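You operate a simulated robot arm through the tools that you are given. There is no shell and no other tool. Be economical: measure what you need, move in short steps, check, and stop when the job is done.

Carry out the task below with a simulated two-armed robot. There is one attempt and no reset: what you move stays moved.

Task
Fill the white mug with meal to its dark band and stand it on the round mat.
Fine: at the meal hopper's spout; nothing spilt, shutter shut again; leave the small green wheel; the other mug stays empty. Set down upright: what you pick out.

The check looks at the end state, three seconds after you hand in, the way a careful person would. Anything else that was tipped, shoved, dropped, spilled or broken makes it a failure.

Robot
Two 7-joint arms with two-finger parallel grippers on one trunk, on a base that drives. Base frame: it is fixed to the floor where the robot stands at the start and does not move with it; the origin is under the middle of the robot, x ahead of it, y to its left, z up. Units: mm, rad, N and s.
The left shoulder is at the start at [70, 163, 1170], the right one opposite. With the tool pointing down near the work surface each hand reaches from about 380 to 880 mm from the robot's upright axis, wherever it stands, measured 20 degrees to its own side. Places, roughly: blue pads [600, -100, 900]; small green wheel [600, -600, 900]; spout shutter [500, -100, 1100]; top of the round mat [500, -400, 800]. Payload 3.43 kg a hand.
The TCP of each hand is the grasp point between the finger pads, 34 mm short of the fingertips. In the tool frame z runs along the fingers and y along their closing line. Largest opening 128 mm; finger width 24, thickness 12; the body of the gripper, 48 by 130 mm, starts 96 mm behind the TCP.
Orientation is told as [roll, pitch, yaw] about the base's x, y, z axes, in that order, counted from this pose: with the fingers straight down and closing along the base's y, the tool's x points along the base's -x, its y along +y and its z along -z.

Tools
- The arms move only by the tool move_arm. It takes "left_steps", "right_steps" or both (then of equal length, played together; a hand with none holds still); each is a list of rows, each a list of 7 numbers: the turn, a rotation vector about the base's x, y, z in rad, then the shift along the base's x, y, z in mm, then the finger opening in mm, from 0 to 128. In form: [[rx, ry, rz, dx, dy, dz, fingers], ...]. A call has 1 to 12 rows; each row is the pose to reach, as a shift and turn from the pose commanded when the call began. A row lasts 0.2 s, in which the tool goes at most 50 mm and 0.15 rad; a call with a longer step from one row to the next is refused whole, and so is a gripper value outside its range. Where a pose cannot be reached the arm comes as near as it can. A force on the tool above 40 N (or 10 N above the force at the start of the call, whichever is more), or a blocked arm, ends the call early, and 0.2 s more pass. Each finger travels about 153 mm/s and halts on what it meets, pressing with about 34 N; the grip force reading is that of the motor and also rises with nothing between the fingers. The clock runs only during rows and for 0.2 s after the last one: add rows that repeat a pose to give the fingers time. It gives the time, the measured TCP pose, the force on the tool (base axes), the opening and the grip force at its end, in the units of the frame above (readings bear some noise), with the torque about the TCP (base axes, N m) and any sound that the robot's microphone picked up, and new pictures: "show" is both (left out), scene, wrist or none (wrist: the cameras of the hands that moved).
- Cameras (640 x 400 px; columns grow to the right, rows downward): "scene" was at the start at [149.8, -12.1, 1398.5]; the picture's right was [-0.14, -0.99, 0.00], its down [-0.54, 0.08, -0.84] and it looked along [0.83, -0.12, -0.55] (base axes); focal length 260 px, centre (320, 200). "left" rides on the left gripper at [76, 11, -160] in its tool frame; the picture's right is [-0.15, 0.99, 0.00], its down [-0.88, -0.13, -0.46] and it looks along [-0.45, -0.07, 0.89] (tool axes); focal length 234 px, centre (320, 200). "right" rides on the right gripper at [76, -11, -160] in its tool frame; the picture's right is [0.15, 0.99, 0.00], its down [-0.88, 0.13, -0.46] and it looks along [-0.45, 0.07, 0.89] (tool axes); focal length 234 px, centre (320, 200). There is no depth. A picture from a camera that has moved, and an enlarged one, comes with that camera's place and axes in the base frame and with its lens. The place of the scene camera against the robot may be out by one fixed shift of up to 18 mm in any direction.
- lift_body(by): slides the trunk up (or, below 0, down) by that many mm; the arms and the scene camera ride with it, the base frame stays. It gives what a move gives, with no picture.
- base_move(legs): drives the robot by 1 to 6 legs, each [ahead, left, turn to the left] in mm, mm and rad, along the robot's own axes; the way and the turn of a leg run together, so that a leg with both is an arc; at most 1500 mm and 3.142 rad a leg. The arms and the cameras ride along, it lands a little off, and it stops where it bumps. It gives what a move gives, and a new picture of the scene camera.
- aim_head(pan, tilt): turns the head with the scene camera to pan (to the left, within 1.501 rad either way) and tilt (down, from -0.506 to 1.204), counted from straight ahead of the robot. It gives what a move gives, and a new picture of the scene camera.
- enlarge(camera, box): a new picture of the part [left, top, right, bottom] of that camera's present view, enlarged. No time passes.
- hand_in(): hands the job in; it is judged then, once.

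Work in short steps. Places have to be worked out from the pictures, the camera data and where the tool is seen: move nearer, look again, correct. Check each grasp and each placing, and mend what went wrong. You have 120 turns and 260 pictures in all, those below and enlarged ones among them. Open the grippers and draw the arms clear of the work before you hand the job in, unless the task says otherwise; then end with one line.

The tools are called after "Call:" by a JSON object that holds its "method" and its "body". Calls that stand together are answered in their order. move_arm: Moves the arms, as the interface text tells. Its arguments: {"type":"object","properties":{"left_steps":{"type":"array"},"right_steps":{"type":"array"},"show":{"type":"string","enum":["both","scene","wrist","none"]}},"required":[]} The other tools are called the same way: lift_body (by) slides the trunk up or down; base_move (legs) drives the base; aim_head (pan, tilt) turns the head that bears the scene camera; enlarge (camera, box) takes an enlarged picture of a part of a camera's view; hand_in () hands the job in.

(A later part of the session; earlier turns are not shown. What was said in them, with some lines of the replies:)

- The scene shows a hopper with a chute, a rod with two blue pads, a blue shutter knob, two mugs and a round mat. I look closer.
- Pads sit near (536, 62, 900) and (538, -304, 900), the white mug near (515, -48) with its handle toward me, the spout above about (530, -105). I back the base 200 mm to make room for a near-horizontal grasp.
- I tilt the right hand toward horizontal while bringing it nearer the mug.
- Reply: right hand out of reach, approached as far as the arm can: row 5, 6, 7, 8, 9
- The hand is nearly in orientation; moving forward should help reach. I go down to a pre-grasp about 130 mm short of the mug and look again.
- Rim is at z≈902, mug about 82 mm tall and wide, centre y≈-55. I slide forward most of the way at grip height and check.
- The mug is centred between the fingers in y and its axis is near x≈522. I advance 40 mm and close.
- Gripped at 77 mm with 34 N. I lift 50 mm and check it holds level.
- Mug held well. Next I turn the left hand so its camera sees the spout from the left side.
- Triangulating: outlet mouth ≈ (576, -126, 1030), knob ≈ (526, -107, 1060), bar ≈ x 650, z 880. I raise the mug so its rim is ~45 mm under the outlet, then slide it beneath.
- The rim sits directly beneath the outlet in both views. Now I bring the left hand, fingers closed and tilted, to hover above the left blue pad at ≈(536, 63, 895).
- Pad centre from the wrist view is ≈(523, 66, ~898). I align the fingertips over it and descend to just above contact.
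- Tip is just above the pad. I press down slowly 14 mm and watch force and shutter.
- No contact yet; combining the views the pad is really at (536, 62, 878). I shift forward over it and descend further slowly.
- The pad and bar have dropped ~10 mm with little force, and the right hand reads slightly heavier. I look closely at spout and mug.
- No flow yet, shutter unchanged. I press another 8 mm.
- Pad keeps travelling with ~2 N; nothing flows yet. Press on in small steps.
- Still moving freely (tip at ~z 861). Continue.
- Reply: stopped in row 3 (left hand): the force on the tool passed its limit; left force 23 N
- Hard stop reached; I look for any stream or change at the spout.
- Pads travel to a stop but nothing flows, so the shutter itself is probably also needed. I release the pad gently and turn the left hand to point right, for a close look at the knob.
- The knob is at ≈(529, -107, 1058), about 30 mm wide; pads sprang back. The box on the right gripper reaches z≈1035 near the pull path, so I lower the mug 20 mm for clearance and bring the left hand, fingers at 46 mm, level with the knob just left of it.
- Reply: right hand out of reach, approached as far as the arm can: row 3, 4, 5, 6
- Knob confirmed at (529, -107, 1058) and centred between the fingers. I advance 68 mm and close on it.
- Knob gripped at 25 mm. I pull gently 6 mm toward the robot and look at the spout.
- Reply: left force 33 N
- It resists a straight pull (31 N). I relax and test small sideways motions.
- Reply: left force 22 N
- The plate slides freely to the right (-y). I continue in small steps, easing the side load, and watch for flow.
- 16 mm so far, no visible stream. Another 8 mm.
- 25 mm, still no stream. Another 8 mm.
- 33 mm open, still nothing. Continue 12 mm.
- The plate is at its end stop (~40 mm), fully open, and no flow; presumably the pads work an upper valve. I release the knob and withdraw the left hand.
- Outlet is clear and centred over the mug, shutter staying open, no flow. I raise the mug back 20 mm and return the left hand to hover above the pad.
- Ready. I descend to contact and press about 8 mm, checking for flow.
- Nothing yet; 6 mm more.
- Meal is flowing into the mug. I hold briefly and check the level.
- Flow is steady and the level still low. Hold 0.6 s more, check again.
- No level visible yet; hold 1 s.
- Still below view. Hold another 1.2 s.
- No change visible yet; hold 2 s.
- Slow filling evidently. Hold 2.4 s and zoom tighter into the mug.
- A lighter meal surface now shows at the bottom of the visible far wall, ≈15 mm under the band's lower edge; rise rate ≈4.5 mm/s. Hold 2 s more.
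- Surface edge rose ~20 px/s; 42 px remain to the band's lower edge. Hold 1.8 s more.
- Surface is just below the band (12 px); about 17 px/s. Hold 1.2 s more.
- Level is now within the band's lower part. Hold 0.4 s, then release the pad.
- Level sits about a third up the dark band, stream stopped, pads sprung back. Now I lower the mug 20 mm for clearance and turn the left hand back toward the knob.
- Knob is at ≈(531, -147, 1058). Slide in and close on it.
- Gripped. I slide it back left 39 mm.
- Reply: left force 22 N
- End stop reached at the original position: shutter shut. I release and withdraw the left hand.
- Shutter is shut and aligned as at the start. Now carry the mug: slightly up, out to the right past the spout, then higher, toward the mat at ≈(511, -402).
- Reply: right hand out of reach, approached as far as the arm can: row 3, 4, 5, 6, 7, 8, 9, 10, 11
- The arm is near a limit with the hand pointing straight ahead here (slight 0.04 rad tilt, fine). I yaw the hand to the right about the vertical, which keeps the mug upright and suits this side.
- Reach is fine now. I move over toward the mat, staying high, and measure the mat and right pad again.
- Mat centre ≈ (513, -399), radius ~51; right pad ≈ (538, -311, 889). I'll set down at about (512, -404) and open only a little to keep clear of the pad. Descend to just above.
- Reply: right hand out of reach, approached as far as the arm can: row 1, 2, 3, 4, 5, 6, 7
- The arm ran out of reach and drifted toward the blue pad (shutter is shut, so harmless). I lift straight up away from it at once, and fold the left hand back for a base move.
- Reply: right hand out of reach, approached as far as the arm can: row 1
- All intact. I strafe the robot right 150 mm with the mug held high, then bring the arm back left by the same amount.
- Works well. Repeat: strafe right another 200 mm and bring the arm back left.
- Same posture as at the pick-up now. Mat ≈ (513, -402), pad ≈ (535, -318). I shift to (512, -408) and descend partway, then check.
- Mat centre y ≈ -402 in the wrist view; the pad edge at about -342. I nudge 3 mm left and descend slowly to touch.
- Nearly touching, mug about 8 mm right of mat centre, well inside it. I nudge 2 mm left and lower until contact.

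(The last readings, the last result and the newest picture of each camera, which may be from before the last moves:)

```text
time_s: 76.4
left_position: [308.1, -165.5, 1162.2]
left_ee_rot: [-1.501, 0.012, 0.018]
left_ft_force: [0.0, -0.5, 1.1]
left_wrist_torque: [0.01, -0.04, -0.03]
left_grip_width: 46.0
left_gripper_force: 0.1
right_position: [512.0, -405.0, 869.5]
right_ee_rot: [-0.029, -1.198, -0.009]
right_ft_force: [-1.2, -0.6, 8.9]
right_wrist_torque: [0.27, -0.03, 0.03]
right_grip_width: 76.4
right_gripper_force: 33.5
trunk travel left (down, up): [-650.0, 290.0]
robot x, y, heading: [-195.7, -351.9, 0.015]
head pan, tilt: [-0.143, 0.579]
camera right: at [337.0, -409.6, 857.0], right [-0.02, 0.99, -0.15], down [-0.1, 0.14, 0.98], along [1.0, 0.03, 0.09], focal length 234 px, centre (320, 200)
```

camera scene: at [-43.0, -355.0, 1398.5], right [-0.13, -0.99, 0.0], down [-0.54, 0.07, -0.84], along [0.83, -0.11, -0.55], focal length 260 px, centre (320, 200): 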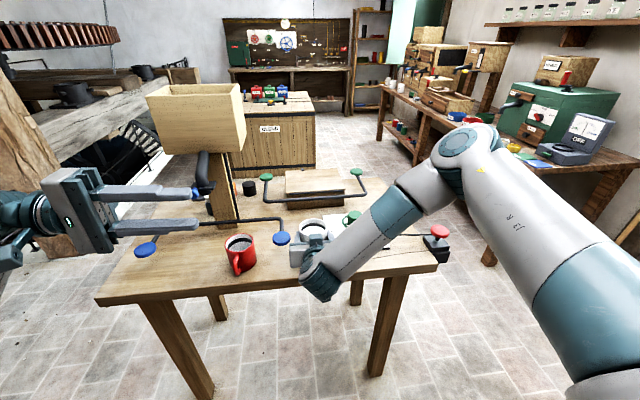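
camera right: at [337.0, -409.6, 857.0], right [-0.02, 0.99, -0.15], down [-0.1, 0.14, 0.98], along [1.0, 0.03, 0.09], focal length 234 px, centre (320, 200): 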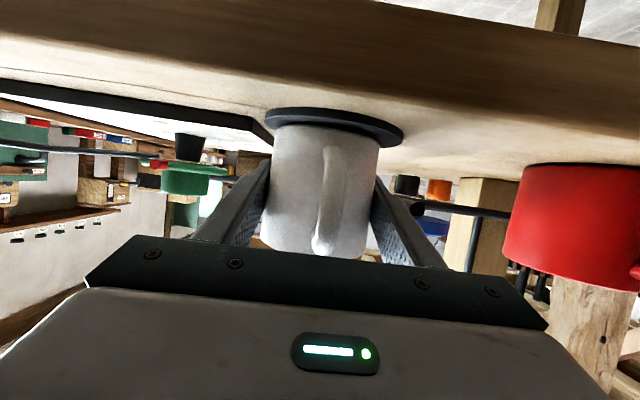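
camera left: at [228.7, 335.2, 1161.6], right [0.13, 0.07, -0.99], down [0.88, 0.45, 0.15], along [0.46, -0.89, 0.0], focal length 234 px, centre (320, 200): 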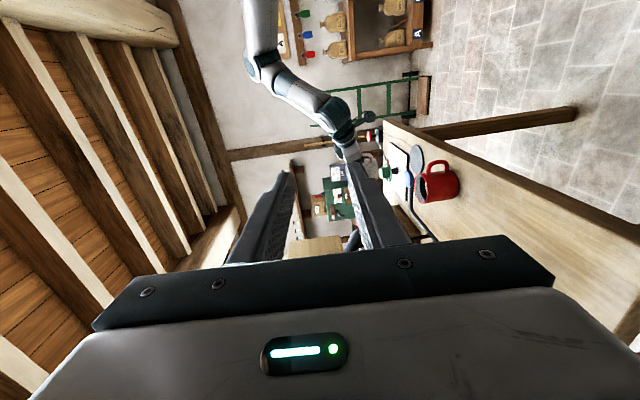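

Contact at 9 N; the mug stands on the mat. I open the fingers gradually to 92 mm.

Call:
{"method": "move_arm", "body": {"right_steps": [[0, 0, 0, 0, 0, 0, 75], [0, 0, 0, 0, 0, 0, 80], [0, 0, 0, 0, 0, 0, 86], [0, 0, 0, 0, 0, 0, 92], [0, 0, 0, 0, 0, 0, 92]]}}

Call:
{"method": "enlarge", "body": {"camera": "scene", "box": [260, 190, 380, 280]}}

```text
time_s: 77.6
left_position: [309.3, -165.7, 1161.6]
left_ee_rot: [-1.503, 0.012, 0.018]
left_ft_force: [-0.5, 0.0, -0.9]
left_wrist_torque: [0.02, -0.02, 0.01]
left_grip_width: 46.1
left_gripper_force: 0.1
right_position: [512.4, -405.5, 867.2]
right_ee_rot: [-0.031, -1.192, -0.007]
right_ft_force: [0.0, 0.1, 0.1]
right_wrist_torque: [-0.02, -0.01, -0.02]
right_grip_width: 92.3
right_gripper_force: 0.0
trunk travel left (down, up): [-650.0, 290.0]
robot x, y, heading: [-198.6, -342.4, 0.014]
head pan, tilt: [-0.143, 0.579]
camera scene: at [-43.3, -354.5, 1398.5], right [-0.13, -0.99, 0.0], down [-0.54, 0.07, -0.84], along [0.83, -0.11, -0.55], focal length 260 px, centre (320, 200)
camera right: at [337.1, -409.8, 855.6], right [-0.02, 0.99, -0.15], down [-0.09, 0.15, 0.98], along [1.0, 0.03, 0.09], focal length 234 px, centre (320, 200)
```

scene: 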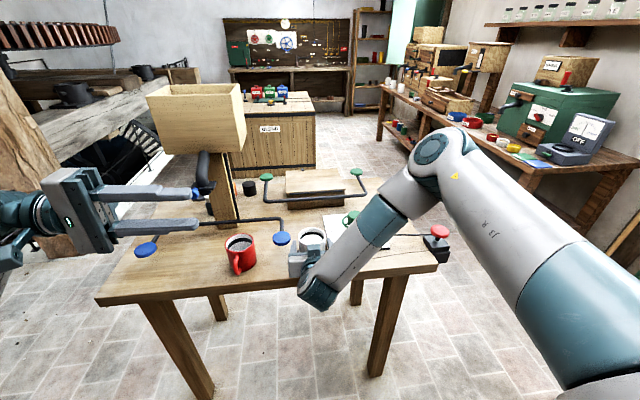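
right: 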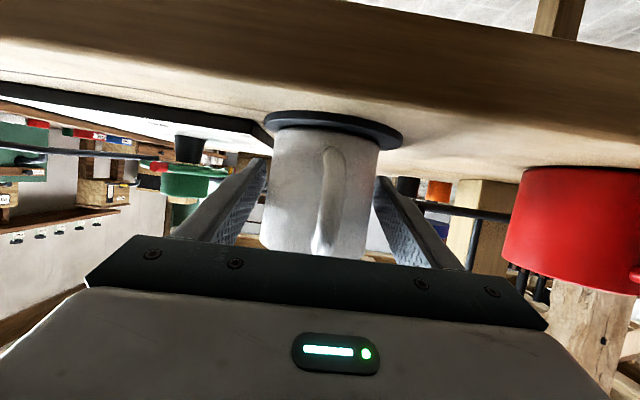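

```text
4.44 times, centred on (320, 235) of scene
camera zoom: at [-43.3, -354.5, 1398.5], right [-0.13, -0.99, 0.0], down [-0.54, 0.07, -0.84], along [0.83, -0.11, -0.55], focal length 1157 px, centre (320, 44)
```

zoom: 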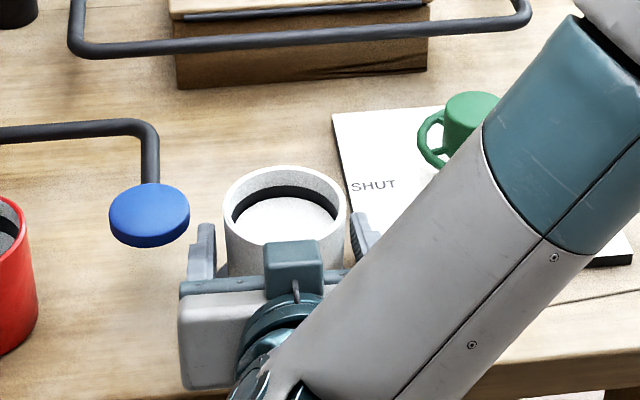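

Released cleanly, mug standing. I back straight out along -x, then raise.

Call:
{"method": "move_arm", "body": {"right_steps": [[0, 0, 0, -15, 0, 1, 92], [0, 0, 0, -35, 0, 2, 92], [0, 0, 0, -60, 0, 4, 92], [0, 0, 0, -90, 0, 8, 92], [0, 0, 0, -120, 0, 20, 92], [0, 0, 0, -145, 0, 50, 92], [0, 0, 0, -160, 0, 90, 92], [0, 0, 0, -165, 0, 120, 92]]}}

Call:
{"method": "enlarge", "body": {"camera": "scene", "box": [260, 190, 380, 280]}}

```text
time_s: 79.4
left_position: [309.4, -165.1, 1163.6]
left_ee_rot: [-1.502, 0.011, 0.018]
left_ft_force: [0.7, 0.2, 0.7]
left_wrist_torque: [0.03, -0.01, 0.01]
left_grip_width: 46.2
left_gripper_force: 0.0
right_position: [345.7, -404.5, 986.1]
right_ee_rot: [-0.031, -1.195, -0.007]
right_ft_force: [0.5, 0.0, 0.3]
right_wrist_torque: [0.0, 0.05, -0.02]
right_grip_width: 91.8
right_gripper_force: 0.1
trunk travel left (down, up): [-650.0, 290.0]
robot x, y, heading: [-193.3, -347.7, 0.018]
head pan, tilt: [-0.143, 0.579]
camera scene: at [-43.8, -354.4, 1398.5], right [-0.13, -0.99, 0.0], down [-0.54, 0.07, -0.84], along [0.83, -0.11, -0.55], focal length 260 px, centre (320, 200)
camera right: at [171.5, -409.2, 974.6], right [-0.02, 0.99, -0.15], down [-0.09, 0.15, 0.98], along [1.0, 0.03, 0.09], focal length 234 px, centre (320, 200)
```

scene: 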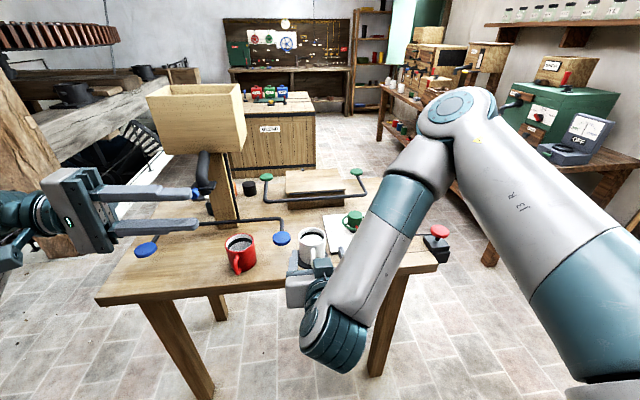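
right: 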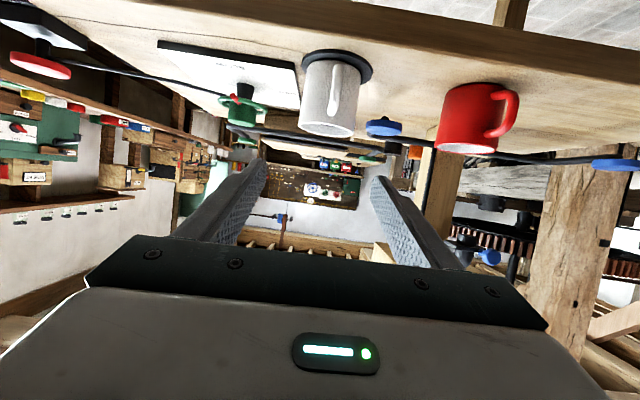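

```text
4.44 times, centred on (320, 235) of scene
camera zoom: at [-43.8, -354.4, 1398.5], right [-0.13, -0.99, 0.0], down [-0.54, 0.07, -0.84], along [0.83, -0.11, -0.55], focal length 1157 px, centre (320, 44)
```

zoom: 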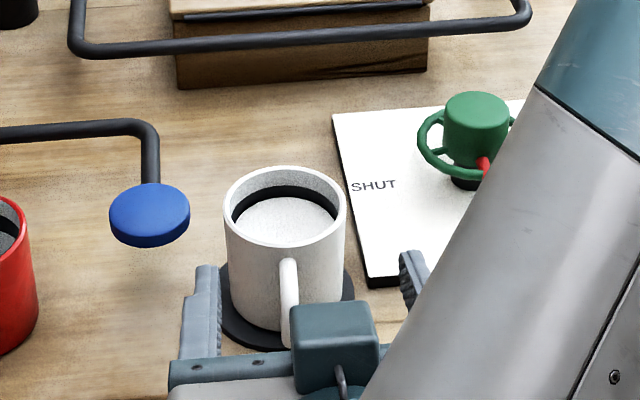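

The mug stands free on the mat. I back the base up 200 mm to clear the arms and inspect everything.

Call:
{"method": "base_move", "body": {"legs": [[-200, 0, 0]]}}

Call:
{"method": "move_arm", "body": {"right_steps": [[0, 0, 0, 0, -40, 0, 110], [0, 0, 0, 0, -80, 0, 128], [0, 0, 0, 0, -120, 0, 128], [0, 0, 0, 0, -160, 0, 128], [0, 0, 0, 0, -200, 0, 128]], "left_steps": [[0, 0, 0, 0, 40, 0, 60], [0, 0, 0, 0, 80, 0, 80], [0, 0, 0, 0, 120, 0, 110], [0, 0, 0, 0, 140, 0, 128], [0, 0, 0, 0, 140, 0, 128]], "show": "none"}}

Call:
{"method": "enlarge", "body": {"camera": "scene", "box": [260, 160, 360, 240]}}

Call:
{"method": "enlarge", "body": {"camera": "scene", "box": [120, 120, 440, 320]}}

```text
time_s: 81.0
left_position: [106.1, -169.5, 1162.3]
left_ee_rot: [-1.504, 0.013, 0.017]
left_ft_force: [0.4, 0.0, -0.6]
left_wrist_torque: [0.02, 0.0, 0.01]
left_grip_width: 45.8
left_gripper_force: 0.0
right_position: [144.7, -408.6, 984.6]
right_ee_rot: [-0.032, -1.193, -0.007]
right_ft_force: [0.0, 0.2, 0.0]
right_wrist_torque: [0.01, 0.04, -0.02]
right_grip_width: 92.0
right_gripper_force: 0.0
trunk travel left (down, up): [-650.0, 290.0]
robot x, y, heading: [-395.5, -348.3, 0.01]
head pan, tilt: [-0.143, 0.579]
camera scene: at [-245.8, -357.8, 1398.5], right [-0.13, -0.99, 0.0], down [-0.54, 0.07, -0.84], along [0.83, -0.11, -0.55], focal length 260 px, centre (320, 200)
```

scene: 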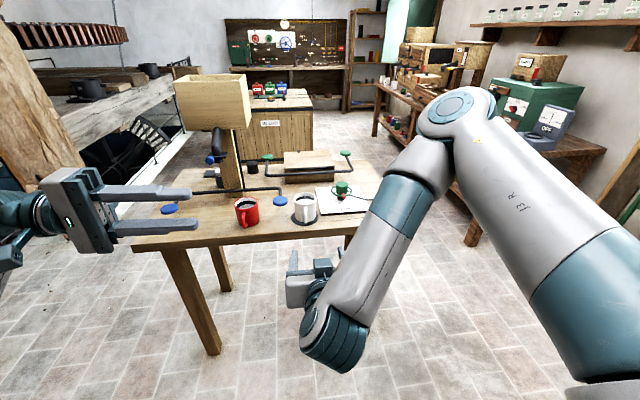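

```text
time_s: 82.2
left_position: [105.5, -33.7, 1163.9]
left_ee_rot: [-1.499, 0.012, 0.016]
left_ft_force: [0.0, -1.1, 0.1]
left_wrist_torque: [0.01, 0.02, 0.03]
left_grip_width: 128.0
left_gripper_force: 0.0
right_position: [195.7, -560.0, 1011.1]
right_ee_rot: [-0.047, -1.17, -0.017]
right_ft_force: [-1.1, -0.2, -0.5]
right_wrist_torque: [0.01, 0.01, 0.09]
right_grip_width: 128.1
right_gripper_force: 0.0
right hand out of reach, approached as far as the arm can: row 1, 2, 3, 4, 5
trunk travel left (down, up): [-650.0, 290.0]
robot x, y, heading: [-395.6, -349.1, 0.019]
head pan, tilt: [-0.143, 0.579]
```

```text
5.00 times, centred on (310, 200) of scene
camera zoom: at [-247.2, -362.1, 1398.7], right [-0.13, -0.99, 0.0], down [-0.54, 0.07, -0.84], along [0.83, -0.11, -0.55], focal length 1301 px, centre (370, 200)
```

zoom: 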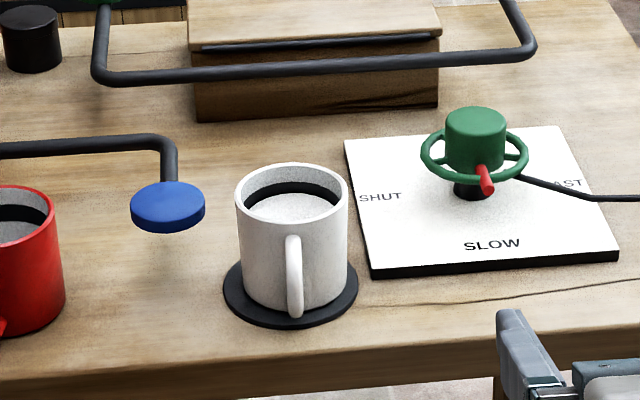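

```text
2.00 times, centred on (280, 220) of scene
camera zoom: at [-247.2, -362.1, 1398.7], right [-0.13, -0.99, 0.0], down [-0.54, 0.07, -0.84], along [0.83, -0.11, -0.55], focal length 521 px, centre (400, 160)
```

zoom: 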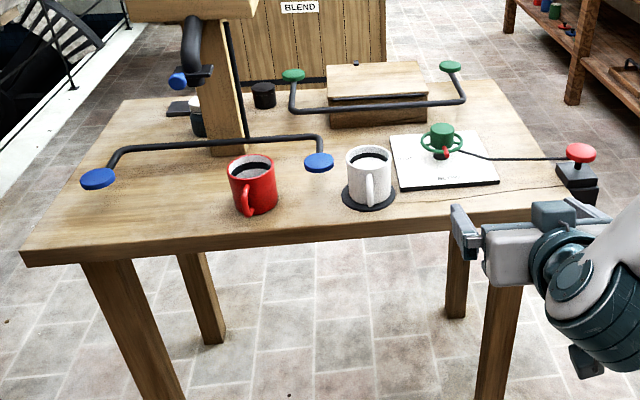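

The mug is upright on the mat with the meal inside its dark band. The shutter is shut, nothing is spilt, the red mug and green wheel are untouched, and the arms are clear and open. I hand in.

Call:
{"method": "hand_in", "body": {}}

```text
The job is handed in.
```

The white mug is filled to its dark band and standing upright on the round mat. The shutter is shut again, and I saw no spilt meal. I didn't touch the green wheel or the red mug. The job is handed in.
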